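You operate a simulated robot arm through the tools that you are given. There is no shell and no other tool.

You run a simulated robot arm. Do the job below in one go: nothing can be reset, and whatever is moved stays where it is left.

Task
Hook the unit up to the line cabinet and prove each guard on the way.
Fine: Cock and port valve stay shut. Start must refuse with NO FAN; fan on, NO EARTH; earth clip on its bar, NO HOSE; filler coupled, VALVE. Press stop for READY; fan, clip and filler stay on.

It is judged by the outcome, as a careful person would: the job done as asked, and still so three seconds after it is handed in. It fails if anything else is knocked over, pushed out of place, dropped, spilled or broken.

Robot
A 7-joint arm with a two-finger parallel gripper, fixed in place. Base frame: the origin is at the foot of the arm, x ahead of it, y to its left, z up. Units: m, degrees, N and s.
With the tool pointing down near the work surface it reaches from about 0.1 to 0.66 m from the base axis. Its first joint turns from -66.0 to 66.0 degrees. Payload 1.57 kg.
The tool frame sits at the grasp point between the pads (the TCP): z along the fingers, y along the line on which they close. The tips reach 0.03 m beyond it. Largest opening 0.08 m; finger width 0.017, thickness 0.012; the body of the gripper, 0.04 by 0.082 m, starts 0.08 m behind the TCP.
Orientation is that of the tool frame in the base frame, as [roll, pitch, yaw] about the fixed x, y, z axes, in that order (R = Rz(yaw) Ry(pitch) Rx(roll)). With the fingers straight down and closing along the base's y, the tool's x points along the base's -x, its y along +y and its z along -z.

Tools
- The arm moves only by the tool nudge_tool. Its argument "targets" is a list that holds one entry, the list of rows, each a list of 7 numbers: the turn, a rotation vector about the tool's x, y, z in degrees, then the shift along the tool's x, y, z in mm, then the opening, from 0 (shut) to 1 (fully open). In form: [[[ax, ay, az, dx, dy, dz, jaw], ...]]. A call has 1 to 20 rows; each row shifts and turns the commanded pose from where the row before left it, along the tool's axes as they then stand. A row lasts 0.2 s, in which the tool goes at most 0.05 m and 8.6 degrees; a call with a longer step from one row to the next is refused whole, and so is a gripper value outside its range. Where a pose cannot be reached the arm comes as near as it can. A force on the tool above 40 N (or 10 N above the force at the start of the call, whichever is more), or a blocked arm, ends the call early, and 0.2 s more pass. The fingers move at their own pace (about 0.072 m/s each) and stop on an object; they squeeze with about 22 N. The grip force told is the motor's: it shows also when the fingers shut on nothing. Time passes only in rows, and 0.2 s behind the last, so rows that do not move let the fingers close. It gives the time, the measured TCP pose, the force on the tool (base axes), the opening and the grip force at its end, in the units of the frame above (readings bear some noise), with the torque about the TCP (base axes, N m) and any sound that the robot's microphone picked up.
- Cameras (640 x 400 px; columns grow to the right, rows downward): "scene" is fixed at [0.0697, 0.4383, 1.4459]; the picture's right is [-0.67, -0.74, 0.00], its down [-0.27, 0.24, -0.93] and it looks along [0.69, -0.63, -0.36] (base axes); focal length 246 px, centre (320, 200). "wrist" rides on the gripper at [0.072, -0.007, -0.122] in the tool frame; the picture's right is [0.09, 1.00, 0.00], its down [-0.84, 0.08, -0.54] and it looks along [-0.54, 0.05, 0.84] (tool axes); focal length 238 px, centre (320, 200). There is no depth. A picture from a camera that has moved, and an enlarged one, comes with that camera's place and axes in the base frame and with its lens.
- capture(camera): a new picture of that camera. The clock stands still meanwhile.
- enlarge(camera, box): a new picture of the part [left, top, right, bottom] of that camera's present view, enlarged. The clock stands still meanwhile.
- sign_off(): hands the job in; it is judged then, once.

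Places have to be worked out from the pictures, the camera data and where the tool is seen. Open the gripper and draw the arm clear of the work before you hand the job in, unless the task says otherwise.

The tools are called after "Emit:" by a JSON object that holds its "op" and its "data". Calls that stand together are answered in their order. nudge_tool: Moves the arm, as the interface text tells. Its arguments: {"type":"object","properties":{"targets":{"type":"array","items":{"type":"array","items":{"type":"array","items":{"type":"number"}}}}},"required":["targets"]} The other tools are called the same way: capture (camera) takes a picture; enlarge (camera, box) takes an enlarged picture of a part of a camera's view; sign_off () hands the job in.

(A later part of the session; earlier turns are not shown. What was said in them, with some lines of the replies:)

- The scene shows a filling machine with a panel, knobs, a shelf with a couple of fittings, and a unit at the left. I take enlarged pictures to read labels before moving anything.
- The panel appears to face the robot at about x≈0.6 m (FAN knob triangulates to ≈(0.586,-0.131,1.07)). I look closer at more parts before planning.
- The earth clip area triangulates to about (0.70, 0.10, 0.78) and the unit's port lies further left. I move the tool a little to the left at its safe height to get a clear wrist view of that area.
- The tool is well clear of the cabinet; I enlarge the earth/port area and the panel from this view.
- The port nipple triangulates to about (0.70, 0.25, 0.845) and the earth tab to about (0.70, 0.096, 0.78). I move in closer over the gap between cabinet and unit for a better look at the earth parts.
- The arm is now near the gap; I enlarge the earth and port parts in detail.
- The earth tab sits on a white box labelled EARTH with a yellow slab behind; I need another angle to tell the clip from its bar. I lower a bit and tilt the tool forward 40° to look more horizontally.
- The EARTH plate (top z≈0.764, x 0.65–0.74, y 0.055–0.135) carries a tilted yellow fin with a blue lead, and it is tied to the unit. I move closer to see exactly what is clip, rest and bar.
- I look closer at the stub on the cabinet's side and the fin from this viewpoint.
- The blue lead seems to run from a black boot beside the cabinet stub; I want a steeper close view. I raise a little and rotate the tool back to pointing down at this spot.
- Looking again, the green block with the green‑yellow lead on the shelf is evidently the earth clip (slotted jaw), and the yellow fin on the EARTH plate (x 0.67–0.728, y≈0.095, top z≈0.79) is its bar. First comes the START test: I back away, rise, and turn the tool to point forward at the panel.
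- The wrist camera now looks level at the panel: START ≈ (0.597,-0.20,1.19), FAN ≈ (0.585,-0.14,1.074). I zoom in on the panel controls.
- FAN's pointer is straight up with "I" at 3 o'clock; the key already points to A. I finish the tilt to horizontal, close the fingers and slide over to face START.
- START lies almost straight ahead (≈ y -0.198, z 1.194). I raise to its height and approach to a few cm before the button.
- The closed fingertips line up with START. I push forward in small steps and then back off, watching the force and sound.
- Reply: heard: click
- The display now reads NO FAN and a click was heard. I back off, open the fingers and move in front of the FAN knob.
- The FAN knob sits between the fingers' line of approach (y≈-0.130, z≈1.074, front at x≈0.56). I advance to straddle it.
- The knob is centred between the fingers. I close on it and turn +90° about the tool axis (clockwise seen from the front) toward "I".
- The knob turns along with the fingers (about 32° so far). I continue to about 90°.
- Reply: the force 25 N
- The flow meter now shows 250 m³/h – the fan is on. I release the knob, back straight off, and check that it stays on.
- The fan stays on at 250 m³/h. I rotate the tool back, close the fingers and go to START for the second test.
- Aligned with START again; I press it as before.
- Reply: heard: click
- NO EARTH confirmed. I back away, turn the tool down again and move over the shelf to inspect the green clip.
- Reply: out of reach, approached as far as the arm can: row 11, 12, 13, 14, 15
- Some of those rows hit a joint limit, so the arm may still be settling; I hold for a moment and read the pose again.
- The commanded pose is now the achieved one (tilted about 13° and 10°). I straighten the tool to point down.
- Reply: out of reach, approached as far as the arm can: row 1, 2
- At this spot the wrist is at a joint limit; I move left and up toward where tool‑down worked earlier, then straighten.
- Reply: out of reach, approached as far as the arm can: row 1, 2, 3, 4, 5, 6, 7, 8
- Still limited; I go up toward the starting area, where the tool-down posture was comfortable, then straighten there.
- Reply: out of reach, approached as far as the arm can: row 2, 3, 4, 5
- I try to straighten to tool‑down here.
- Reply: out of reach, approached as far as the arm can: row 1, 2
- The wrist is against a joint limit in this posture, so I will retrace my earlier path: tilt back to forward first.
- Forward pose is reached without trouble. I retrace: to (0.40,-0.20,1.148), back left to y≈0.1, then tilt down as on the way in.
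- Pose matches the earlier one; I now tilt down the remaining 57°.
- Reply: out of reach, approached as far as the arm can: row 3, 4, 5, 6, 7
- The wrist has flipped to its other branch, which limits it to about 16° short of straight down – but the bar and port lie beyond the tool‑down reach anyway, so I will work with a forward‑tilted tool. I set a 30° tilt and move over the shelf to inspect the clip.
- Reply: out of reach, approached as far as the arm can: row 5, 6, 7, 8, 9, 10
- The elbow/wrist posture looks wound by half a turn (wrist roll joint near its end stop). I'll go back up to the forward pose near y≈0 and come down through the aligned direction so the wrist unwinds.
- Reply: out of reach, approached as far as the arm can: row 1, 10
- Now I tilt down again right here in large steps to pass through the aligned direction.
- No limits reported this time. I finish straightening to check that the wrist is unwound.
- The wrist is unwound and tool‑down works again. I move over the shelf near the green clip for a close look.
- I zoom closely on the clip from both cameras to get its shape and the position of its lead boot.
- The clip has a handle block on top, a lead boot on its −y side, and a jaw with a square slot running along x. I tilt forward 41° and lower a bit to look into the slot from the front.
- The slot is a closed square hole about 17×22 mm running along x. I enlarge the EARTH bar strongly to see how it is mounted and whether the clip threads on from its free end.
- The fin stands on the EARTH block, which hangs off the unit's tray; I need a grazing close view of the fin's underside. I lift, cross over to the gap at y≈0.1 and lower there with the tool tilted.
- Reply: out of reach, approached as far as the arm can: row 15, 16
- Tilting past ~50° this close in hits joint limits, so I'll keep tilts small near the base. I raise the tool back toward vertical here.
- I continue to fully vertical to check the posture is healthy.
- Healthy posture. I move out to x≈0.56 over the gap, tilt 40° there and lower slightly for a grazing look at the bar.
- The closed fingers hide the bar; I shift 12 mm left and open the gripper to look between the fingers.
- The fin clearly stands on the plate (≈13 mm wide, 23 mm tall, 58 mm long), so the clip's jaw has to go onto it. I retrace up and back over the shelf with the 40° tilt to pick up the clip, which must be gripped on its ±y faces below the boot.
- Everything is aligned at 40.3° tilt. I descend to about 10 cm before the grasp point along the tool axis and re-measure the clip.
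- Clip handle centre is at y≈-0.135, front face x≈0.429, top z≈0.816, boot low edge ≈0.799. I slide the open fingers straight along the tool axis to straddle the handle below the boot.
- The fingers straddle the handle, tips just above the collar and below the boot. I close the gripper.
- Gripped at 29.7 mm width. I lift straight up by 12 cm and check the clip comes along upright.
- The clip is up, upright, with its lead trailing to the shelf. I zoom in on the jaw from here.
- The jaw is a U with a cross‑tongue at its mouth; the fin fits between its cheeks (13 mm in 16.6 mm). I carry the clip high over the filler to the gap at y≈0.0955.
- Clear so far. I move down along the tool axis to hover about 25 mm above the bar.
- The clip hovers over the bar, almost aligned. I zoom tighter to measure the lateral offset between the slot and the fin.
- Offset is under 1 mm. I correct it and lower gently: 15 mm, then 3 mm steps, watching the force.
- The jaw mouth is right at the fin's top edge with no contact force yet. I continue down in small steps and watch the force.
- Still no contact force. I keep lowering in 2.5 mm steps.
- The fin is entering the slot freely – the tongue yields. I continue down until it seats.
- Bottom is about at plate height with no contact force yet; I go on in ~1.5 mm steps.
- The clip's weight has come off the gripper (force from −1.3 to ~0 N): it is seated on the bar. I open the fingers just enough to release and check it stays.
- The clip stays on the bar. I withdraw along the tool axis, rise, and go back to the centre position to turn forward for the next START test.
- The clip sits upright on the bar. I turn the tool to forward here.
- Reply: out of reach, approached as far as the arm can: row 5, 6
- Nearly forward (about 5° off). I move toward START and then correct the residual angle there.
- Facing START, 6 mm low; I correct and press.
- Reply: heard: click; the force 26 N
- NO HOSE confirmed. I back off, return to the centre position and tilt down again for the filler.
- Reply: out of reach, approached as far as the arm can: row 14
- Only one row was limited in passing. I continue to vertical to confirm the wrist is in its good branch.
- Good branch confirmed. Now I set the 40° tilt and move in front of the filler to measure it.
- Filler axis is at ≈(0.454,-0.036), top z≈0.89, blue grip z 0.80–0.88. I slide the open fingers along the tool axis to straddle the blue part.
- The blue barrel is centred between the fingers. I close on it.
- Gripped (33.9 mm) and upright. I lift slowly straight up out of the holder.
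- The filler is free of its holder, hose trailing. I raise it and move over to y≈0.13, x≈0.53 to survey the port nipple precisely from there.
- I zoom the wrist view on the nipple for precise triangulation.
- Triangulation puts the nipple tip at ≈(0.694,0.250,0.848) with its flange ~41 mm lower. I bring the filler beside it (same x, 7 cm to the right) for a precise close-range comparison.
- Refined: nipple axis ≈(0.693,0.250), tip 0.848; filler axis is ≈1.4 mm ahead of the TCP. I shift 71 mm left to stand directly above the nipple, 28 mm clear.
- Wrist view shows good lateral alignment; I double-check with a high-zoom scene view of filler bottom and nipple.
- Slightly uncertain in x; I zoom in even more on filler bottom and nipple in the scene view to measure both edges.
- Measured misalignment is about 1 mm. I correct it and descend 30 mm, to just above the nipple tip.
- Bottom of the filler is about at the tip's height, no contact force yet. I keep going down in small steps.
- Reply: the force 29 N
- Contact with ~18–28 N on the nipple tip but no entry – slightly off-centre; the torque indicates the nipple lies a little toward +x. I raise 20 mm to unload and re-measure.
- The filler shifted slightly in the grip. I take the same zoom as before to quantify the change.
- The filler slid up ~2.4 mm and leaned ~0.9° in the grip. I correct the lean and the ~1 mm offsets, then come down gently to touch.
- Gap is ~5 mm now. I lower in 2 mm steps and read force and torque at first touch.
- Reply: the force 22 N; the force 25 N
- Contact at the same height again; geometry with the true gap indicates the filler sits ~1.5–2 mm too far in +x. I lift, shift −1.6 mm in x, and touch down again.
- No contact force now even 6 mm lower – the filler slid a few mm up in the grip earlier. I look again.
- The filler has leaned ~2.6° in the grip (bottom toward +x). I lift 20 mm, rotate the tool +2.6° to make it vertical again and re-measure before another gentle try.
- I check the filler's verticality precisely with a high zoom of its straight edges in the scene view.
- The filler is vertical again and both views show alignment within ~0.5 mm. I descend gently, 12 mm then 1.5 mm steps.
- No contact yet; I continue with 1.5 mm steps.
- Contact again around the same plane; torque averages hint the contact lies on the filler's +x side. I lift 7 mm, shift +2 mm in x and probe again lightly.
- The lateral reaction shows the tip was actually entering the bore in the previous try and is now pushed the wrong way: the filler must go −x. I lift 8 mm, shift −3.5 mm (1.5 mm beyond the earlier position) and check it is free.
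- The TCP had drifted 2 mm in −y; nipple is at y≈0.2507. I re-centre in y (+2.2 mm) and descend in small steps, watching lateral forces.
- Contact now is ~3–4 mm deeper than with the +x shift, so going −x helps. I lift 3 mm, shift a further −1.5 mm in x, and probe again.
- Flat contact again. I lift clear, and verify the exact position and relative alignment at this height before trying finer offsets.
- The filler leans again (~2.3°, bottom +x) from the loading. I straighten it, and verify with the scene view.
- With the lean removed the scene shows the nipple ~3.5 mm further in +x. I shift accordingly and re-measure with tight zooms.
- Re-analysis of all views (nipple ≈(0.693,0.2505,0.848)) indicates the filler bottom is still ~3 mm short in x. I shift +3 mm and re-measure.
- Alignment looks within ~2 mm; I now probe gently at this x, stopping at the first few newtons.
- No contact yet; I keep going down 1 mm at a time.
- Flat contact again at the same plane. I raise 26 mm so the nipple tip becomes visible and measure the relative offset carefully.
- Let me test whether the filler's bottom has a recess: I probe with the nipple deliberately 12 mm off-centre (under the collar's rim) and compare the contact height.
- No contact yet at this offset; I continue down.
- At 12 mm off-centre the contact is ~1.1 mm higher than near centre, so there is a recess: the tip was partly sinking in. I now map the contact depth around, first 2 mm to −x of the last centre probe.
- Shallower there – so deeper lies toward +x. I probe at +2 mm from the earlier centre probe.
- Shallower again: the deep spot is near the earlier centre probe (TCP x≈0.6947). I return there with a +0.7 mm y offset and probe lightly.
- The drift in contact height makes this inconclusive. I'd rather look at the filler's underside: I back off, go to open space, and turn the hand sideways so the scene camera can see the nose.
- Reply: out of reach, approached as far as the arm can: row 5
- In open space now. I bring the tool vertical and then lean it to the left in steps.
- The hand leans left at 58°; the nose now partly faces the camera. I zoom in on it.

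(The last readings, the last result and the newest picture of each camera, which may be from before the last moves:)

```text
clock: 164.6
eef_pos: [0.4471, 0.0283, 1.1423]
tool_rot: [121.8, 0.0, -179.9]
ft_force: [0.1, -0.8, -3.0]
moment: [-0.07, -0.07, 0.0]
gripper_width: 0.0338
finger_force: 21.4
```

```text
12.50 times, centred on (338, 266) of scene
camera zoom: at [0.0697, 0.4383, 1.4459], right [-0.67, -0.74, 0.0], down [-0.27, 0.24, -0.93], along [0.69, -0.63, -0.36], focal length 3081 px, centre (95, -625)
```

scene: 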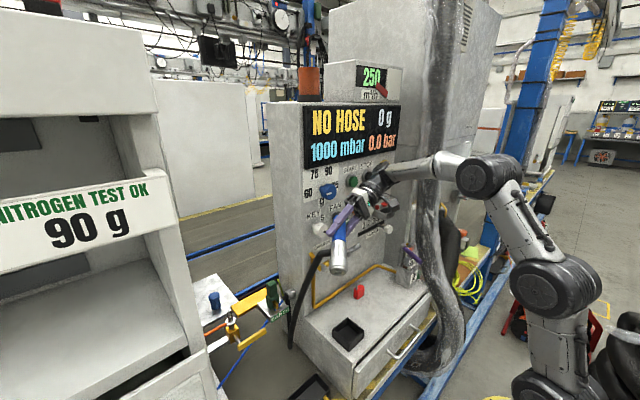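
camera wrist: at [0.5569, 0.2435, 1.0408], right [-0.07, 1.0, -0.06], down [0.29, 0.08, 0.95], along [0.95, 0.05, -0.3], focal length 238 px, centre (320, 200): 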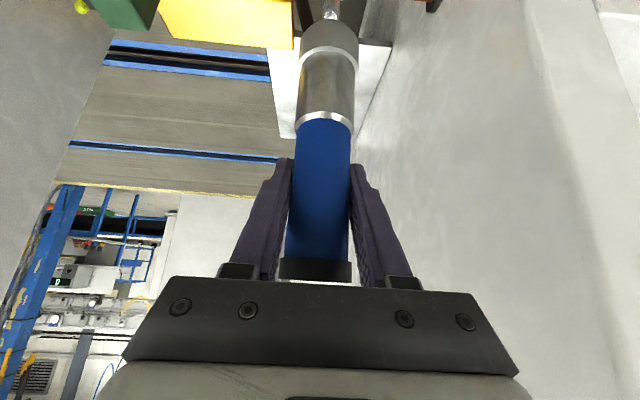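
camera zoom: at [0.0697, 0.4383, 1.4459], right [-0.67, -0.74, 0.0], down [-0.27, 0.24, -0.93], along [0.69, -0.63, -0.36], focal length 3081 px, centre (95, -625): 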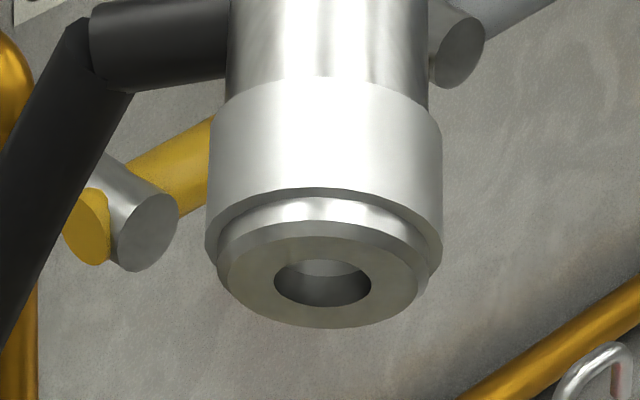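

Now it is clear: the nose has an 18 mm hole in a protruding inner lip (the edge I used for measuring was the inner lip, not the collar). That changes the geometry: the nose centre is ~5 mm behind the TCP at this tilt, so I must go further +x (TCP x≈0.698). I turn the hand back to the 34° tilt.

Emit:
{"op": "nudge_tool", "data": {"targets": [[[8.3, 0, 0, 0, 0, 0, 0], [8.3, 0, 0, 0, 0, 0, 0], [8.3, 0, 0, 0, 0, 0, 0], [8.3, 0, 0, 0, 0, 0, 0], [8.3, 0, 0, 0, 0, 0, 0], [8.3, 0, 0, 0, 10, 0, 0], [8.3, 0, 0, 0, 10, 0, 0], [0, -6.86, 0, 0, 0, 0, 0], [0, -6.86, 0, 0, 0, 0, 0], [0, -6.86, 0, 0, 0, 0, 0], [0, -6.86, 0, 0, 0, 0, 0], [0, -6.86, 0, 0, 0, 0, 0], [0, 0, 0, 0, 0, 0, 0]]]}}

Emit:
{"op": "capture", "data": {"camera": "wrist"}}

Emit:
{"op": "enlarge", "data": {"camera": "scene", "box": [290, 200, 390, 300]}}

```text
clock: 167.4
eef_pos: [0.4473, 0.0481, 1.1471]
tool_rot: [-179.9, 34.4, -179.9]
ft_force: [-0.6, 0.4, -3.1]
moment: [0.01, -0.04, 0.04]
gripper_width: 0.0338
finger_force: 21.8
```

```text
taken
camera wrist: at [0.3202, 0.041, 1.2079], right [-0.08, 1.0, -0.05], down [0.38, 0.08, 0.92], along [0.92, 0.05, -0.39], focal length 238 px, centre (320, 200)
```

wrist: 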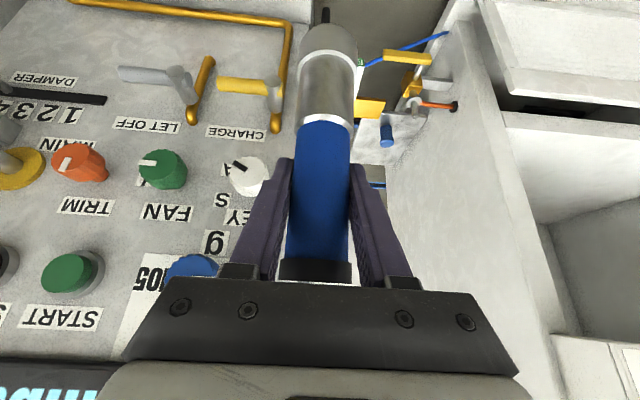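

```text
4.00 times, centred on (340, 250) of scene
camera zoom: at [0.0697, 0.4383, 1.4459], right [-0.67, -0.74, 0.0], down [-0.27, 0.24, -0.93], along [0.69, -0.63, -0.36], focal length 986 px, centre (240, 0)
```

zoom: 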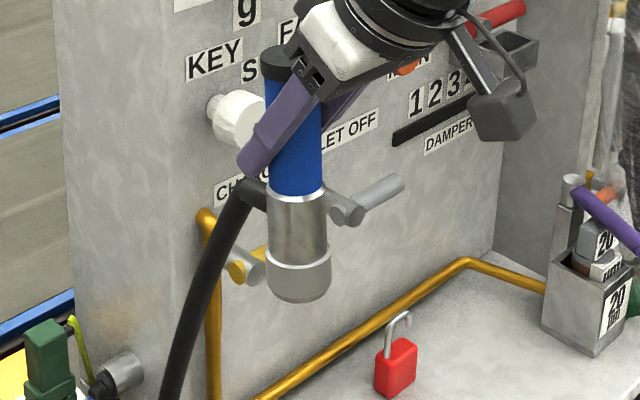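

I check the filler's verticality here with tight zooms.

Emit:
{"op": "enlarge", "data": {"camera": "scene", "box": [335, 205, 375, 280]}}

Emit:
{"op": "enlarge", "data": {"camera": "wrist", "box": [284, 0, 372, 55]}}

```text
5.33 times, centred on (355, 242) of scene
camera zoom: at [0.0697, 0.4383, 1.4459], right [-0.67, -0.74, 0.0], down [-0.27, 0.24, -0.93], along [0.69, -0.63, -0.36], focal length 1315 px, centre (133, -27)
```

zoom: 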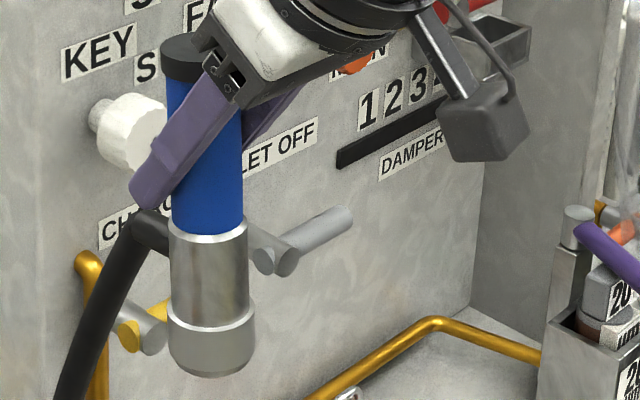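

```text
7.27 times, centred on (328, 28) of wrist
camera zoom: at [0.3202, 0.041, 1.2079], right [-0.08, 1.0, -0.05], down [0.38, 0.08, 0.92], along [0.92, 0.05, -0.39], focal length 1734 px, centre (262, 1454)
```

zoom: 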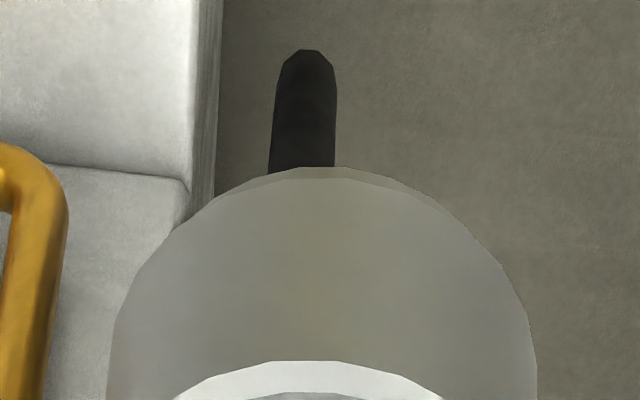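

Geometry redone with the lip radius: the filler simply rotated in the grip by ~3°, so it is upright at a 37° tilt, with its axis essentially through the TCP. I set 37° and return to hover above the nipple at TCP (0.6928, 0.2503).

Emit:
{"op": "nudge_tool", "data": {"targets": [[[0, -2.7, 0, 0, 0, 0, 0], [0, 0, 0, -12.7, 25.3, 33.9, 0], [0, 0, 0, -12.7, 25.3, 33.9, 0], [0, 0, 0, -12.7, 25.3, 33.9, 0], [0, 0, 0, -12.7, 25.3, 33.9, 0], [0, 0, 0, -12.7, 25.3, 33.9, 0], [0, 0, 0, -12.7, 25.3, 33.9, 0], [0, 0, 0, -12.7, 25.3, 33.9, 0], [0, 0, 0, -12.7, 25.3, 33.9, 0], [0, 0, 0, 0, 0, 0, 0], [0, 0, 0, 0, 0, 0, 0]]]}}

Emit:
{"op": "enlarge", "data": {"camera": "wrist", "box": [290, 0, 370, 50]}}

Emit:
{"op": "enlarge", "data": {"camera": "scene", "box": [225, 265, 265, 322]}}

```text
clock: 169.8
eef_pos: [0.6917, 0.2506, 0.9921]
tool_rot: [-179.9, 37.0, -179.9]
ft_force: [0.6, -0.4, -3.3]
moment: [-0.01, 0.02, 0.0]
gripper_width: 0.0335
finger_force: 22.3
```

```text
8.00 times, centred on (330, 25) of wrist
camera zoom: at [0.5622, 0.2433, 1.0475], right [-0.08, 1.0, -0.06], down [0.34, 0.08, 0.94], along [0.94, 0.05, -0.35], focal length 1907 px, centre (240, 1600)
```

zoom: 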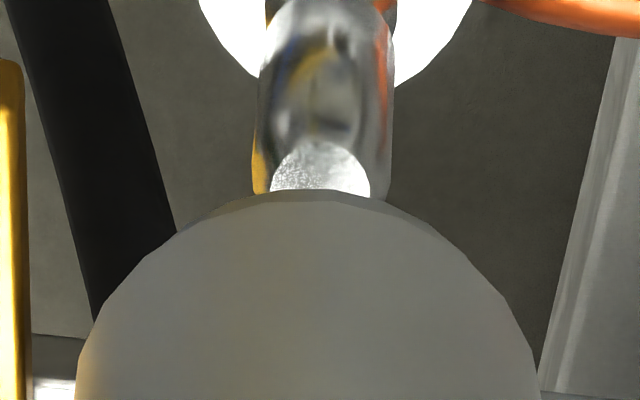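

```text
7.02 times, centred on (245, 294) of scene
camera zoom: at [0.0698, 0.4383, 1.4458], right [-0.67, -0.74, 0.0], down [-0.27, 0.24, -0.93], along [0.69, -0.63, -0.36], focal length 1730 px, centre (846, -456)
```

zoom: 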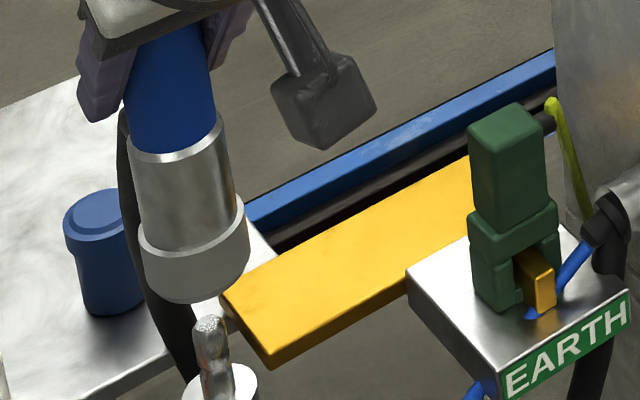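

Both views now agree the nose is centred on the nipple within about 1 mm (hole clearance ~2 mm). I descend gently.

Emit:
{"op": "nudge_tool", "data": {"targets": [[[0, 0, 0, 4.8, 0, 6.4, 0], [0, 0, 0, 4.8, 0, 6.4, 0], [0, 0, 0, 4.8, 0, 6.4, 0], [0, 0, 0, 0, 0, 0, 0]]]}}

Emit:
{"op": "nudge_tool", "data": {"targets": [[[0, 0, 0, 0.6, 0, 0.8, 0], [0, 0, 0, 0.6, 0, 0.8, 0], [0, 0, 0, 0.6, 0, 0.8, 0], [0, 0, 0, 0, 0, 0, 0]]]}}

Emit:
{"op": "nudge_tool", "data": {"targets": [[[0, 0, 0, 0.6, 0, 0.8, 0], [0, 0, 0, 0.6, 0, 0.8, 0], [0, 0, 0, 0, 0, 0, 0]]]}}

Emit:
{"op": "nudge_tool", "data": {"targets": [[[0, 0, 0, 0.6, 0, 0.8, 0], [0, 0, 0, 0, 0, 0, 0]]]}}

```text
clock: 170.8
eef_pos: [0.692, 0.2499, 0.9676]
tool_rot: [180.0, 37.0, -179.9]
ft_force: [0.2, 0.0, -3.5]
moment: [-0.02, 0.0, -0.01]
gripper_width: 0.0335
finger_force: 22.0
```

```text
clock: 171.8
eef_pos: [0.6916, 0.2514, 0.9636]
tool_rot: [-179.9, 36.9, -180.0]
ft_force: [0.1, -0.6, -3.4]
moment: [-0.02, -0.02, 0.0]
gripper_width: 0.0337
finger_force: 22.0
```

```text
clock: 172.6
eef_pos: [0.6905, 0.2496, 0.9636]
tool_rot: [180.0, 37.1, -180.0]
ft_force: [1.7, 0.1, -3.0]
moment: [-0.02, -0.15, 0.0]
gripper_width: 0.0336
finger_force: 22.4
```

```text
clock: 173.2
eef_pos: [0.6908, 0.2504, 0.9628]
tool_rot: [-180.0, 37.0, -179.9]
ft_force: [1.0, -0.6, -1.7]
moment: [-0.01, -0.22, 0.0]
gripper_width: 0.0336
finger_force: 22.1
```

Now the lateral force is positive and small with almost no vertical load – the tip is entering. I shift +0.8 mm in x and continue down.

Emit:
{"op": "nudge_tool", "data": {"targets": [[[0, 0, 0, -0.64, 0, 0.48, 0], [0, 0, 0, 0.6, 0, 0.8, 0], [0, 0, 0, 0, 0, 0, 0]]]}}

Emit:
{"op": "nudge_tool", "data": {"targets": [[[0, 0, 0, 0.6, 0, 0.8, 0], [0, 0, 0, 0.6, 0, 0.8, 0], [0, 0, 0, 0, 0, 0, 0]]]}}

Emit:
{"op": "nudge_tool", "data": {"targets": [[[0, 0, 0, 0.6, 0, 0.8, 0], [0, 0, 0, 0.6, 0, 0.8, 0], [0, 0, 0, 0, 0, 0, 0]]]}}

```text
clock: 174.0
eef_pos: [0.6924, 0.2505, 0.9594]
tool_rot: [180.0, 37.1, -179.9]
ft_force: [0.6, 0.0, -2.3]
moment: [-0.01, 0.03, 0.0]
gripper_width: 0.0337
finger_force: 21.9
```

```text
clock: 174.8
eef_pos: [0.6923, 0.2516, 0.9591]
tool_rot: [-180.0, 37.0, -179.9]
ft_force: [-0.1, 0.6, -4.0]
moment: [-0.02, 0.02, 0.01]
gripper_width: 0.0336
finger_force: 22.2
```

```text
clock: 175.6
eef_pos: [0.6921, 0.2518, 0.9575]
tool_rot: [-180.0, 37.0, -180.0]
ft_force: [0.6, 0.3, -3.2]
moment: [-0.02, 0.04, -0.01]
gripper_width: 0.0337
finger_force: 22.2
```

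It's in – already several mm past the old contact plane with no load. I continue down in steps, watching the lateral forces.

Emit:
{"op": "nudge_tool", "data": {"targets": [[[0, 0, 0, 1.2, 0, 1.6, 0], [0, 0, 0, 1.2, 0, 1.6, 0], [0, 0, 0, 0, 0, 0, 0]]]}}

Emit:
{"op": "nudge_tool", "data": {"targets": [[[0, 0, 0, 1.2, 0, 1.6, 0], [0, 0, 0, 1.2, 0, 1.6, 0], [0, 0, 0, 0, 0, 0, 0]]]}}

Emit:
{"op": "nudge_tool", "data": {"targets": [[[0, 0, 0, 1.2, 0, 1.6, 0], [0, 0, 0, 1.2, 0, 1.6, 0], [0, 0, 0, 0, 0, 0, 0]]]}}

```text
clock: 176.4
eef_pos: [0.6924, 0.2502, 0.9547]
tool_rot: [180.0, 37.0, -180.0]
ft_force: [0.5, 0.4, -3.0]
moment: [0.0, 0.01, -0.02]
gripper_width: 0.0337
finger_force: 21.4
```

```text
clock: 177.2
eef_pos: [0.6919, 0.2502, 0.9489]
tool_rot: [-179.9, 37.0, -179.9]
ft_force: [0.0, 1.0, -3.2]
moment: [0.01, -0.01, 0.01]
gripper_width: 0.0336
finger_force: 21.7
```

```text
clock: 178.0
eef_pos: [0.6915, 0.2497, 0.9445]
tool_rot: [179.9, 37.0, -179.8]
ft_force: [0.2, 0.2, -2.5]
moment: [0.02, -0.11, 0.0]
gripper_width: 0.034
finger_force: 22.0
```

20 mm in with negligible forces. I continue toward the flange.

Emit:
{"op": "nudge_tool", "data": {"targets": [[[0, 0, 0, 1.2, 0, 1.6, 0], [0, 0, 0, 1.2, 0, 1.6, 0], [0, 0, 0, 0, 0, 0, 0]]]}}

Emit:
{"op": "nudge_tool", "data": {"targets": [[[0, 0, 0, 1.2, 0, 1.6, 0], [0, 0, 0, 1.2, 0, 1.6, 0], [0, 0, 0, 0, 0, 0, 0]]]}}

Emit:
{"op": "nudge_tool", "data": {"targets": [[[0, 0, 0, 1.2, 0, 1.6, 0], [0, 0, 0, 1.2, 0, 1.6, 0], [0, 0, 0, 0, 0, 0, 0]]]}}

```text
clock: 178.8
eef_pos: [0.6923, 0.2504, 0.9404]
tool_rot: [180.0, 37.0, -179.9]
ft_force: [0.3, 0.1, -3.0]
moment: [-0.01, -0.12, -0.01]
gripper_width: 0.0336
finger_force: 21.7
```

```text
clock: 179.6
eef_pos: [0.6923, 0.2507, 0.9364]
tool_rot: [179.9, 36.9, -179.9]
ft_force: [0.4, 0.9, -2.4]
moment: [0.03, -0.08, 0.02]
gripper_width: 0.0338
finger_force: 22.2
```

```text
clock: 180.4
eef_pos: [0.6918, 0.2505, 0.9324]
tool_rot: [179.9, 37.2, -179.9]
ft_force: [3.0, -1.1, -0.4]
moment: [0.03, -0.31, -0.01]
gripper_width: 0.0337
finger_force: 22.1
```

A little side force (+3 N in x); I relieve it with +0.6 mm in x and continue down.

Emit:
{"op": "nudge_tool", "data": {"targets": [[[0, 0, 0, -0.5, 0, 0.36, 0], [0, 0, 0, 0.9, 0, 1.2, 0], [0, 0, 0, 0, 0, 0, 0]]]}}

Emit:
{"op": "nudge_tool", "data": {"targets": [[[0, 0, 0, 0.9, 0, 1.2, 0], [0, 0, 0, 0.6, 0, 0.8, 0], [0, 0, 0, 0, 0, 0, 0]]]}}

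Emit:
{"op": "enlarge", "data": {"camera": "scene", "box": [225, 265, 265, 322]}}

```text
clock: 181.2
eef_pos: [0.6916, 0.2506, 0.9304]
tool_rot: [-179.9, 36.9, -179.9]
ft_force: [-0.7, 0.0, -2.9]
moment: [0.01, -0.03, 0.0]
gripper_width: 0.0339
finger_force: 22.3
```

```text
clock: 182.0
eef_pos: [0.6917, 0.2502, 0.9292]
tool_rot: [180.0, 36.9, -180.0]
ft_force: [0.0, -0.4, -2.5]
moment: [0.01, 0.0, 0.0]
gripper_width: 0.0338
finger_force: 22.1
```

```text
7.02 times, centred on (245, 294) of scene
camera zoom: at [0.0697, 0.4383, 1.4458], right [-0.67, -0.74, 0.0], down [-0.27, 0.24, -0.93], along [0.69, -0.63, -0.36], focal length 1730 px, centre (846, -456)
```

zoom: 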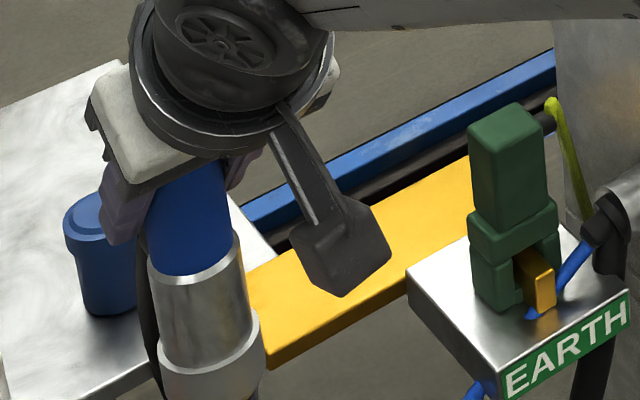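

Free again and nearly at the flange. I continue until it seats or clicks.

Emit:
{"op": "nudge_tool", "data": {"targets": [[[0, 0, 0, 0.9, 0, 1.2, 0], [0, 0, 0, 0.6, 0, 0.8, 0], [0, 0, 0, 0, 0, 0, 0]]]}}

Emit:
{"op": "nudge_tool", "data": {"targets": [[[0, 0, 0, 0.9, 0, 1.2, 0], [0, 0, 0, 0.6, 0, 0.8, 0], [0, 0, 0, 0, 0, 0, 0]]]}}

Emit:
{"op": "nudge_tool", "data": {"targets": [[[0, 0, 0, 0.9, 0, 1.2, 0], [0, 0, 0, 0, 0, 0, 0]]]}}

Emit:
{"op": "nudge_tool", "data": {"targets": [[[0, 0, 0, 0.9, 0, 1.2, 0], [0, 0, 0, 0, 0, 0, 0]]]}}

```text
clock: 182.8
eef_pos: [0.692, 0.2507, 0.9264]
tool_rot: [-179.9, 37.1, -179.9]
ft_force: [0.3, 0.5, -2.8]
moment: [0.0, 0.0, 0.01]
gripper_width: 0.0339
finger_force: 22.3
```

```text
clock: 183.6
eef_pos: [0.6918, 0.2507, 0.9239]
tool_rot: [179.9, 37.0, -179.9]
ft_force: [-0.3, -0.9, -2.3]
moment: [-0.04, 0.03, -0.02]
gripper_width: 0.0341
finger_force: 22.0
```

```text
clock: 184.2
eef_pos: [0.6933, 0.2515, 0.9232]
tool_rot: [179.8, 37.2, -179.8]
ft_force: [-6.7, -1.1, 5.7]
moment: [-0.19, 0.55, -0.03]
gripper_width: 0.0335
finger_force: 21.8
```

```text
clock: 184.8
eef_pos: [0.6928, 0.2514, 0.9236]
tool_rot: [179.8, 37.4, -179.8]
ft_force: [-6.3, -2.1, 13.7]
moment: [-0.17, 0.5, -0.02]
gripper_width: 0.0338
finger_force: 21.8
```

It has reached the flange (~17 N). I press a little more to make sure it latches.

Emit:
{"op": "nudge_tool", "data": {"targets": [[[0, 0, 0, 0.6, 0, 0.8, 0], [0, 0, 0, 0.6, 0, 0.8, 0], [0, 0, 0, 0, 0, 0, 0]]]}}

Emit:
{"op": "enlarge", "data": {"camera": "scene", "box": [215, 270, 275, 340]}}

```text
clock: 185.6
eef_pos: [0.6929, 0.2514, 0.9226]
tool_rot: [179.6, 37.6, 180.0]
ft_force: [-4.1, -1.0, 23.0]
moment: [-0.04, 0.17, -0.03]
gripper_width: 0.0335
finger_force: 21.2
```

```text
5.71 times, centred on (245, 305) of scene
camera zoom: at [0.0691, 0.4381, 1.446], right [-0.67, -0.74, 0.0], down [-0.27, 0.24, -0.93], along [0.69, -0.63, -0.36], focal length 1409 px, centre (749, -400)
```

zoom: 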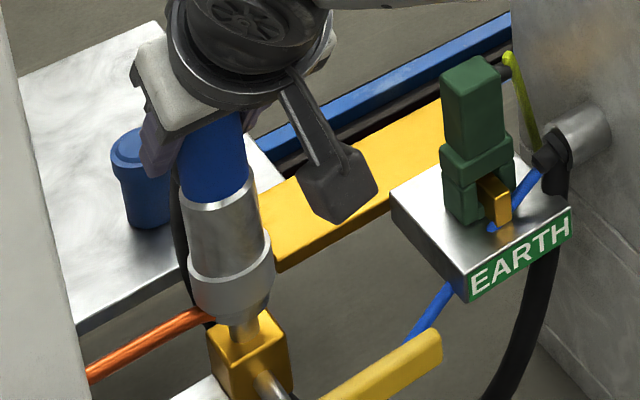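

Seated against the flange. I unload the arm before releasing.

Emit:
{"op": "nudge_tool", "data": {"targets": [[[0, 0, 0, -0.9, 0, -1.2, 0], [0, 0, 0, -0.9, 0, -1.2, 0], [0, 0, 0, -0.6, 0, -0.8, 0], [0, 0, 0, 0, 0, 0, 0]]]}}

Emit:
{"op": "capture", "data": {"camera": "wrist"}}

```text
clock: 186.6
eef_pos: [0.6923, 0.2513, 0.923]
tool_rot: [179.9, 37.1, -179.9]
ft_force: [3.5, 1.7, 12.6]
moment: [0.15, -0.61, 0.03]
gripper_width: 0.0338
finger_force: 22.7
```

```text
taken
camera wrist: at [0.563, 0.2439, 0.9777], right [-0.08, 1.0, -0.05], down [0.34, 0.08, 0.94], along [0.94, 0.05, -0.34], focal length 238 px, centre (320, 200)
```

wrist: 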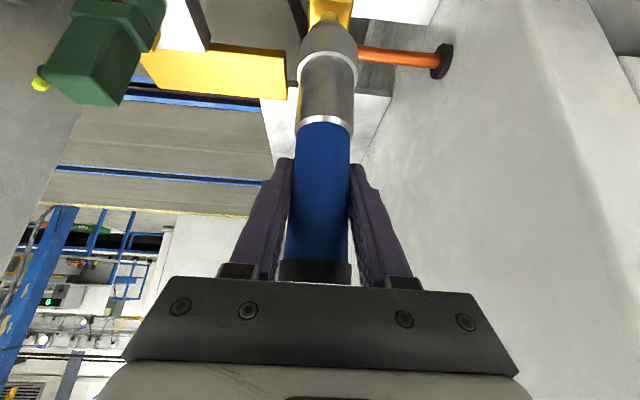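

Still ~15 N of preload; I ease up a bit more.

Emit:
{"op": "nudge_tool", "data": {"targets": [[[0, 0, 0, -0.9, 0, -1.2, 0], [0, 0, 0, -0.6, 0, -0.8, 0], [0, 0, 0, 0, 0, 0, 0]]]}}

```text
clock: 187.4
eef_pos: [0.6925, 0.2518, 0.9231]
tool_rot: [-179.9, 36.9, -179.9]
ft_force: [2.6, 2.0, 3.6]
moment: [0.25, -0.49, 0.06]
gripper_width: 0.0336
finger_force: 22.0
```

Nearly unloaded. I open the fingers slightly and watch that the filler stays.

Emit:
{"op": "nudge_tool", "data": {"targets": [[[0, 0, 0, -0.4, 0, -0.5, 0], [0, 0, 0, 0, 0, 0, 0.5], [0, 0, 0, 0, 0, 0, 0.62], [0, 0, 0, 0, 0, 0, 0.62], [0, 0, 0, 0, 0, 0, 0.62]]]}}

Emit:
{"op": "capture", "data": {"camera": "wrist"}}

Emit:
{"op": "enlarge", "data": {"camera": "scene", "box": [215, 270, 275, 340]}}

```text
clock: 188.6
eef_pos: [0.6929, 0.2503, 0.9256]
tool_rot: [-180.0, 37.1, -179.8]
ft_force: [0.1, -0.4, 0.1]
moment: [0.02, -0.03, 0.02]
gripper_width: 0.0497
finger_force: 0.1
```

```text
taken
camera wrist: at [0.5633, 0.2437, 0.9808], right [-0.08, 1.0, -0.06], down [0.34, 0.08, 0.94], along [0.94, 0.05, -0.35], focal length 238 px, centre (320, 200)
```

wrist: 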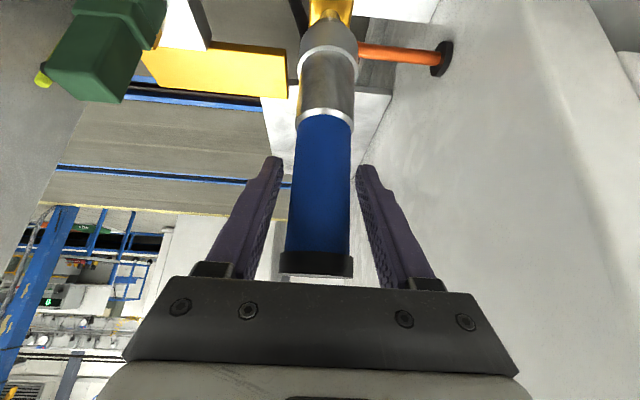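

```text
5.71 times, centred on (245, 305) of scene
camera zoom: at [0.0697, 0.4383, 1.4459], right [-0.67, -0.74, 0.0], down [-0.27, 0.24, -0.93], along [0.69, -0.63, -0.36], focal length 1409 px, centre (749, -400)
```

zoom: 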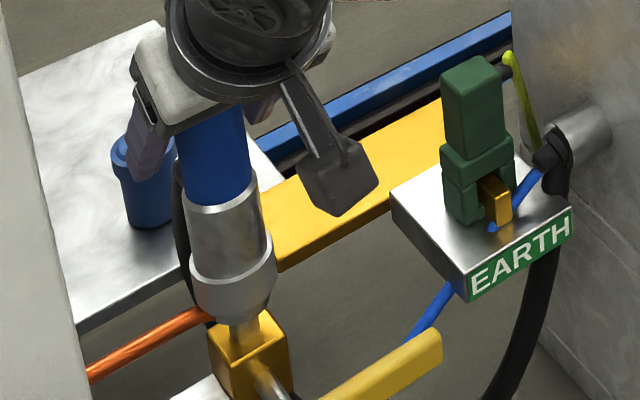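

The filler stands on the port by itself. I widen the fingers and withdraw along the tool axis.

Emit:
{"op": "nudge_tool", "data": {"targets": [[[0, 0, 0, 0, 0, 0, 0.8], [0, 0, 0, 0, 0, 0, 0.8], [0, 0, 0, 0, 0, -10, 0.8], [0, 0, 0, 0, 0, -20, 0.8], [0, 0, 0, 0, 0, -35, 0.8], [0, 0, 0, 0, 0, -35, 0.8], [0, 0, 0, 0, 0, -20, 0.8], [0, 0, 0, 0, 0, 0, 0.8]]]}}

Emit:
{"op": "capture", "data": {"camera": "wrist"}}

Emit:
{"op": "enlarge", "data": {"camera": "scene", "box": [205, 240, 305, 340]}}

```text
clock: 190.4
eef_pos: [0.6213, 0.2508, 1.0218]
tool_rot: [180.0, 37.0, -179.9]
ft_force: [-0.6, 0.3, -0.3]
moment: [-0.02, -0.01, 0.01]
gripper_width: 0.0642
finger_force: 0.0
```

```text
taken
camera wrist: at [0.4917, 0.2438, 1.0758], right [-0.08, 1.0, -0.06], down [0.34, 0.08, 0.94], along [0.94, 0.05, -0.35], focal length 238 px, centre (320, 200)
```

wrist: 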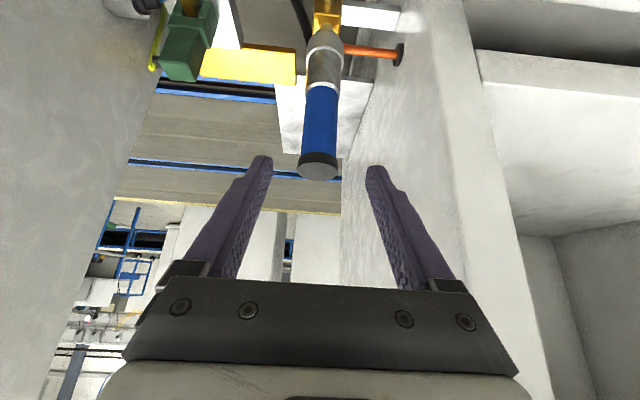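

```text
4.00 times, centred on (255, 290) of scene
camera zoom: at [0.0697, 0.4383, 1.4459], right [-0.67, -0.74, 0.0], down [-0.27, 0.24, -0.93], along [0.69, -0.63, -0.36], focal length 986 px, centre (580, -160)
```

zoom: 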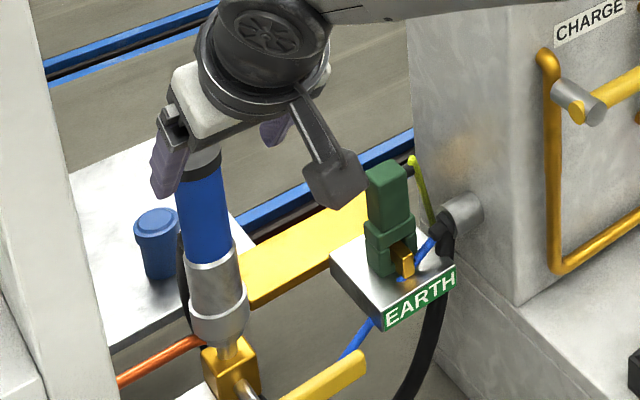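

The filler stays coupled. I move back to the centre position and turn the tool forward for the next START test.

Emit:
{"op": "nudge_tool", "data": {"targets": [[[0, 0, 0, 8.9, -12.5, -38, 0.5], [0, 0, 0, 8.9, -12.5, -38, 0], [0, 0, 0, 8.9, -12.5, -38, 0], [0, 0, 0, 8.9, -12.5, -38, 0], [0, 0, 0, 14.6, -36.7, -11, 0], [0, 0, 0, 14.6, -36.7, -11, 0], [0, 0, 0, 14.6, -36.7, -11, 0], [0, 0, 0, 14.6, -36.7, -11, 0], [0, 0, 0, 14.6, -36.7, -11, 0], [0, 0, 0, 14.6, -36.7, -11, 0], [0, 0, 0, 0, 0, 0, 0], [0, -8.3, 0, 0, 0, 0, 0], [0, -8.3, 0, 0, 0, 0, 0], [0, -8.3, 0, 0, 0, 0, 0], [0, -8.3, 0, 0, 0, 0, 0], [0, -8.3, 0, 0, 0, 0, 0], [0, -8.3, 0, 0, 0, 0, 0], [0, -3.2, 0, 0, 0, 0, 0], [0, 0, 0, 0, 0, 0, 0]]]}}

Emit:
{"op": "capture", "data": {"camera": "scene"}}

```text
clock: 194.4
eef_pos: [0.391, -0.0087, 1.1178]
tool_rot: [173.5, 82.4, 176.7]
ft_force: [0.5, 0.2, -0.1]
moment: [-0.04, 0.0, 0.01]
gripper_width: 0.0
finger_force: 21.4
out of reach, approached as far as the arm can: row 16, 17
```

```text
taken
```

scene: 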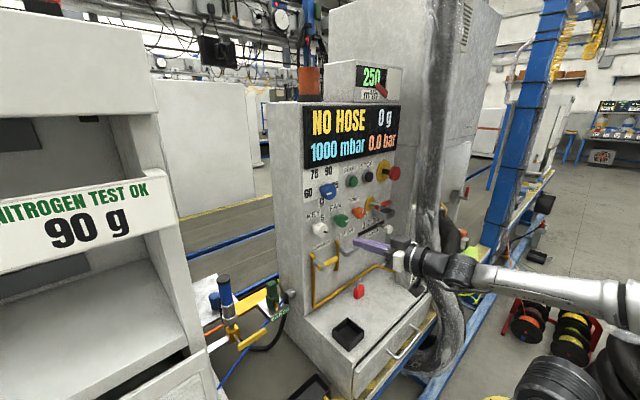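

Close to forward. I move toward START and correct the last few degrees there.

Emit:
{"op": "nudge_tool", "data": {"targets": [[[0, 0, 0, -16.2, -38.1, 5.6, 0], [0, 0, 0, -16.2, -38.1, 5.6, 0], [0, 0, 0, -16.2, -38.1, 5.6, 0], [0, 0, 0, -16.2, -38.1, 5.6, 0], [0, 0, 0, -16.2, -38.1, 5.6, 0], [3.2, -7.5, 0, 0, 0, 0, 0], [0, 0, 0, 0, 0, 0, 0]]]}}

Emit:
{"op": "capture", "data": {"camera": "wrist"}}

```text
clock: 196.0
eef_pos: [0.4391, -0.1985, 1.1918]
tool_rot: [94.4, 89.4, 94.3]
ft_force: [-0.7, -0.2, 0.8]
moment: [0.02, 0.02, 0.02]
gripper_width: 0.0
finger_force: 21.7
```

```text
taken
camera wrist: at [0.3188, -0.2044, 1.1206], right [0.0, 1.0, -0.08], down [-0.54, 0.07, 0.84], along [0.84, 0.04, 0.54], focal length 238 px, centre (320, 200)
```

wrist: 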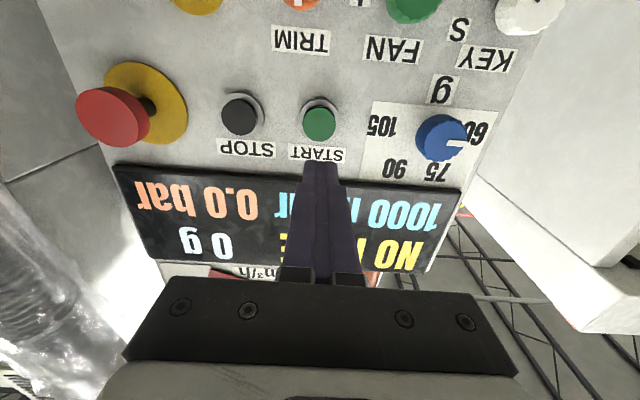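

Aligned with START at the same pose as before. I press it.

Emit:
{"op": "nudge_tool", "data": {"targets": [[[0, 0, 0, 0, 0.5, 45, 0], [0, 0, 0, 0, 0, 45, 0], [0, 0, 0, 0, 0, 20, 0], [0, 0, 0, 0, 0, 6, 0], [0, 0, 0, 0, 0, 4, 0], [0, 0, 0, 0, 0, 4, 0], [0, 0, 0, 0, 0, 3, 0], [0, 0, 0, 0, 0, 1.5, 0]]]}}

Emit:
{"op": "enlarge", "data": {"camera": "scene", "box": [290, 50, 430, 250]}}

```text
clock: 197.8
eef_pos: [0.5682, -0.199, 1.1948]
tool_rot: [92.5, 89.4, 92.4]
ft_force: [-25.0, -1.1, 1.7]
moment: [0.07, -0.05, -0.07]
gripper_width: 0.0001
finger_force: 21.2
heard: click
```

```text
2.00 times, centred on (360, 150) of scene
camera zoom: at [0.0687, 0.4382, 1.4459], right [-0.68, -0.74, 0.0], down [-0.27, 0.24, -0.93], along [0.69, -0.63, -0.36], focal length 493 px, centre (240, 300)
```

zoom: 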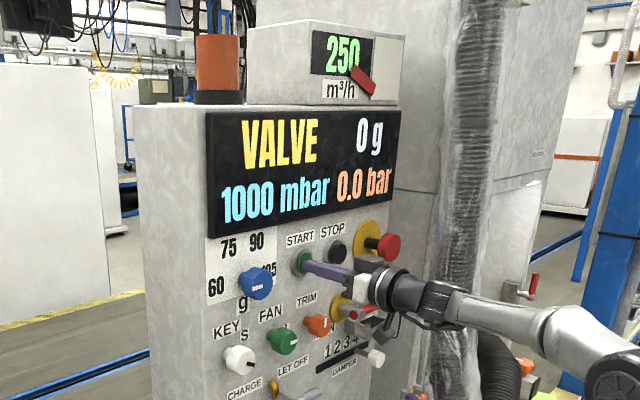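

VALVE confirmed. Now STOP, 91 mm to the right at the same height: I back off 60 mm, shift and check alignment.

Emit:
{"op": "nudge_tool", "data": {"targets": [[[0, 0, 0, 0, 0, -30, 0], [0, 0, 0, 0, 0, -40, 0], [0, 0, 0, 0, -30, 0, 0], [0, 0, 0, 0, -31, 0, 0], [0, 0, 0, 0, -30, 0, 0], [0, 0, 0, 0, 0, 0, 0]]]}}

Emit:
{"op": "capture", "data": {"camera": "wrist"}}

Emit:
{"op": "enlarge", "data": {"camera": "scene", "box": [290, 50, 430, 250]}}

```text
clock: 199.2
eef_pos: [0.4985, -0.2894, 1.1919]
tool_rot: [98.3, 89.3, 98.1]
ft_force: [0.3, 0.0, -0.8]
moment: [0.04, -0.04, 0.0]
gripper_width: 0.0
finger_force: 21.6
```

```text
taken
camera wrist: at [0.3782, -0.294, 1.1211], right [0.0, 1.0, -0.08], down [-0.54, 0.07, 0.84], along [0.84, 0.04, 0.54], focal length 238 px, centre (320, 200)
```

wrist: 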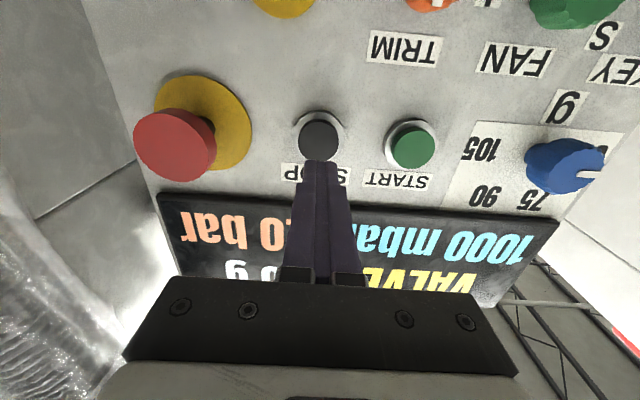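

```text
2.00 times, centred on (360, 150) of scene
camera zoom: at [0.0697, 0.4383, 1.4459], right [-0.67, -0.74, 0.0], down [-0.27, 0.24, -0.93], along [0.69, -0.63, -0.36], focal length 493 px, centre (240, 300)
```

zoom: 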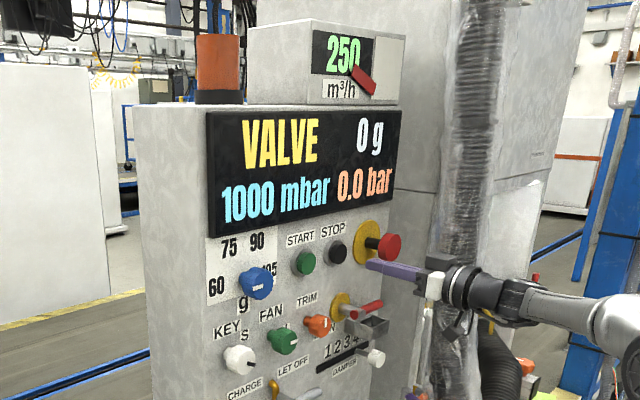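

The closed fingertips point at STOP. I press it the same way.

Emit:
{"op": "nudge_tool", "data": {"targets": [[[0, 0, 0, 0, 0, 40, 0], [0, 0, 0, 0, 0, 17, 0], [0, 0, 0, 0, 0, 4, 0], [0, 0, 0, 0, 0, 4, 0], [0, 0, 0, 0, 0, 3, 0], [0, 0, 0, 0, 0, 1, 0]]]}}

Emit:
{"op": "enlarge", "data": {"camera": "scene", "box": [290, 50, 430, 250]}}

```text
clock: 200.6
eef_pos: [0.5664, -0.2872, 1.1906]
tool_rot: [98.1, 89.5, 98.1]
ft_force: [-20.2, 6.3, -1.7]
moment: [0.03, 0.03, 0.2]
gripper_width: 0.0001
finger_force: 21.1
heard: click
```

```text
2.00 times, centred on (360, 150) of scene
camera zoom: at [0.069, 0.4385, 1.4458], right [-0.67, -0.74, 0.0], down [-0.27, 0.24, -0.93], along [0.69, -0.63, -0.36], focal length 493 px, centre (240, 300)
```

zoom: 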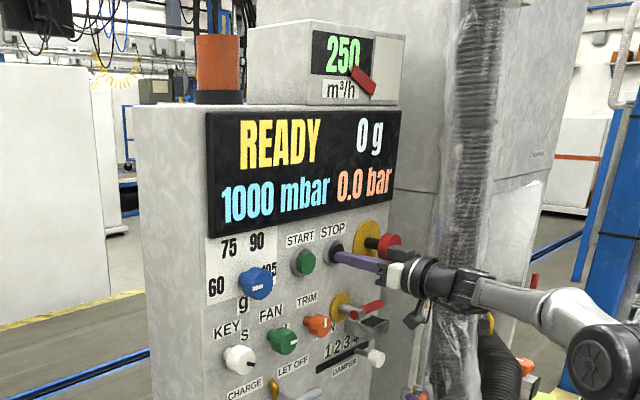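

READY. I withdraw from the panel, open the gripper, and then check everything.

Emit:
{"op": "nudge_tool", "data": {"targets": [[[0, 0, 0, 0, 0, -30, 0], [0, 0, 0, 0, 0, -45, 0], [0, 0, 0, 0, 0, -45, 0], [0, 0, 0, 0, 0, -45, 0.5], [0, 0, 0, 0, 20, 0, 1], [0, 0, 0, 0, 20, 0, 1], [0, 0, 0, 0, 0, 0, 1], [0, 0, 0, 0, 0, 0, 1], [0, 0, 0, 0, 0, 0, 1]]]}}

Emit:
{"op": "capture", "data": {"camera": "scene"}}

Emit:
{"op": "enlarge", "data": {"camera": "scene", "box": [290, 50, 430, 250]}}

Emit:
{"op": "enlarge", "data": {"camera": "scene", "box": [195, 255, 315, 355]}}

Emit:
{"op": "enlarge", "data": {"camera": "scene", "box": [290, 230, 430, 370]}}

```text
clock: 202.6
eef_pos: [0.4005, -0.2484, 1.1912]
tool_rot: [99.7, 89.4, 99.6]
ft_force: [1.0, 0.4, 0.7]
moment: [0.02, -0.03, -0.01]
gripper_width: 0.0797
finger_force: 0.1
```

```text
taken
```

scene: 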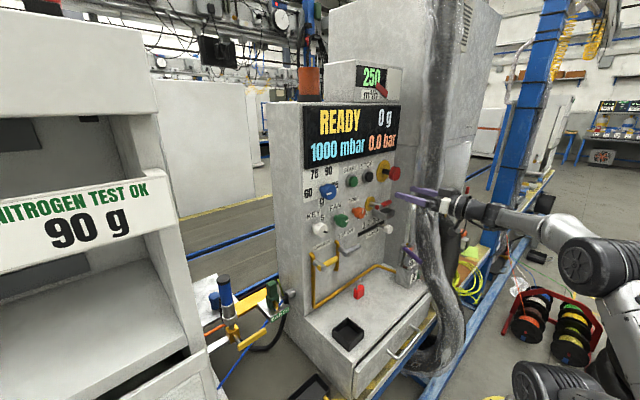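

```text
2.00 times, centred on (360, 150) of scene
camera zoom: at [0.0697, 0.4383, 1.4459], right [-0.67, -0.74, 0.0], down [-0.27, 0.24, -0.93], along [0.69, -0.63, -0.36], focal length 493 px, centre (240, 300)
```

zoom: 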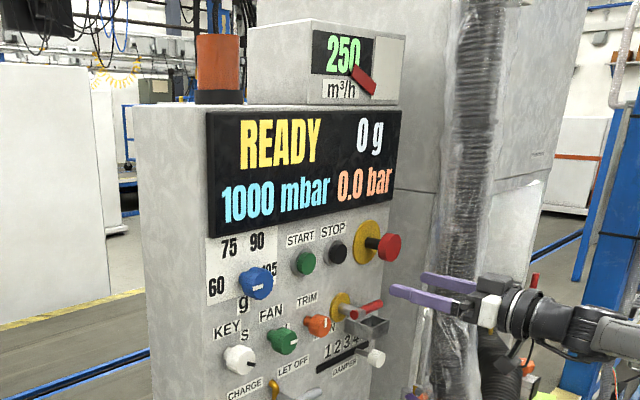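

```text
4.00 times, centred on (255, 305) of scene
camera zoom: at [0.0697, 0.4383, 1.4459], right [-0.67, -0.74, 0.0], down [-0.27, 0.24, -0.93], along [0.69, -0.63, -0.36], focal length 986 px, centre (580, -220)
```

zoom: 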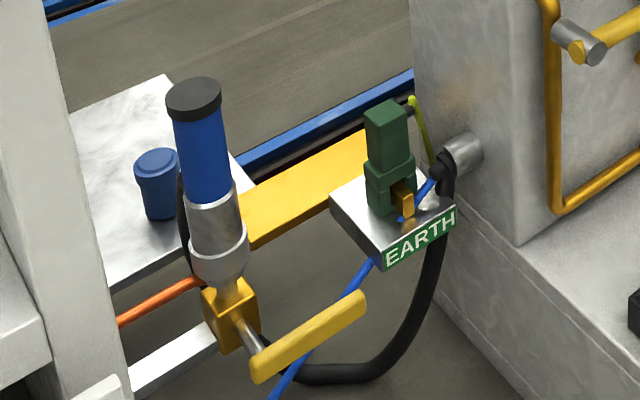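

```text
2.86 times, centred on (360, 300) of scene
camera zoom: at [0.0697, 0.4383, 1.4459], right [-0.67, -0.74, 0.0], down [-0.27, 0.24, -0.93], along [0.69, -0.63, -0.36], focal length 704 px, centre (206, -86)
```

zoom: 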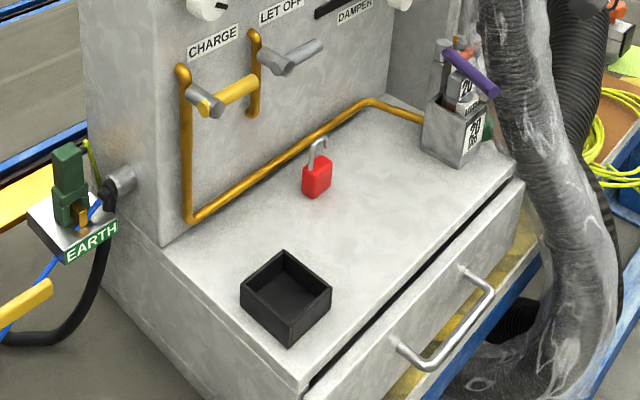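

All as required: READY, fan 250 m³/h, clip on its bar, filler on the port, cock and port valve untouched, nothing else moved. I draw the arm back a little further and let a few seconds pass to confirm it stays so.

Emit:
{"op": "nudge_tool", "data": {"targets": [[[0, 0, 0, 0, 0, -40, 1], [0, 0, 0, 0, 0, -30, 1], [0, 0, 0, 0, 0, 0, 1], [0, 0, 0, 0, 0, 0, 1], [0, 0, 0, 0, 0, 0, 1], [0, 0, 0, 0, 0, 0, 1], [0, 0, 0, 0, 0, 0, 1], [0, 0, 0, 0, 0, 0, 1], [0, 0, 0, 0, 0, 0, 1], [0, 0, 0, 0, 0, 0, 1], [0, 0, 0, 0, 0, 0, 1], [0, 0, 0, 0, 0, 0, 1]]]}}

Emit:
{"op": "capture", "data": {"camera": "scene"}}

Emit:
{"op": "enlarge", "data": {"camera": "scene", "box": [195, 255, 315, 355]}}

```text
clock: 205.2
eef_pos: [0.3411, -0.2415, 1.1909]
tool_rot: [99.9, 89.4, 99.7]
ft_force: [0.3, -0.2, -0.9]
moment: [0.0, -0.01, -0.03]
gripper_width: 0.08
finger_force: 0.0
out of reach, approached as far as the arm can: row 2
```

```text
taken
```

scene: 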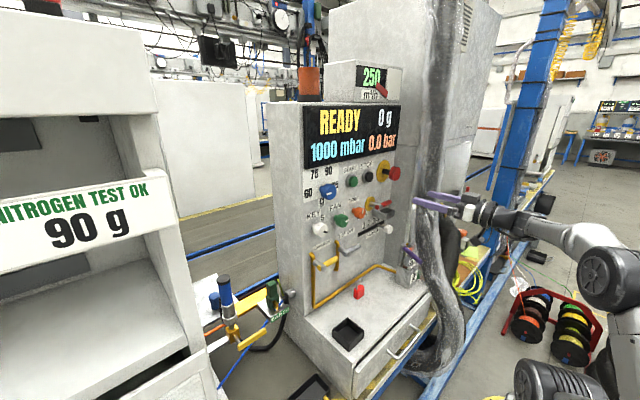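

```text
4.00 times, centred on (255, 305) of scene
camera zoom: at [0.0697, 0.4383, 1.4459], right [-0.67, -0.74, 0.0], down [-0.27, 0.24, -0.93], along [0.69, -0.63, -0.36], focal length 986 px, centre (580, -220)
```

zoom: 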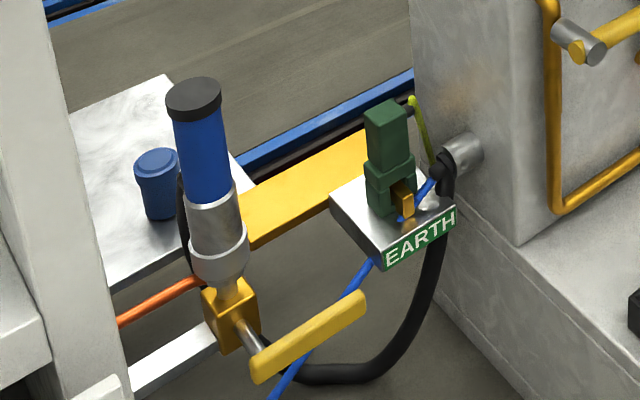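

Everything is stable: the display reads READY, the fan is at 250 m³/h, and the clip and filler are in place. The gripper is open and clear of the work, so I hand the job in.

Emit:
{"op": "sign_off", "data": {}}

```text
The job is handed in.
```

The unit is hooked up to the line cabinet, and Start refused at each step with the message you asked for. I have handed the job in.

| Step | Display |
|---|---|
| Start, nothing connected | NO FAN |
| Start, fan on (meter reads 250 m³/h) | NO EARTH |
| Start, earth clip on its bar | NO HOSE |
| Start, filler on the port | VALVE |
| Stop | READY |

Fan, clip and filler are all still on. The cock and port valve were never touched and stay shut. I saw nothing else moved or knocked over. The gripper is open and the arm is clear of the work.

The filler took several tries. It touched the nipple tip off-centre with up to about 30 N and slipped slightly in the grip. After I checked its underside and realigned, it went on down to the flange. I felt and heard no latch click, but it stands by itself and Start no longer reports NO HOSE.
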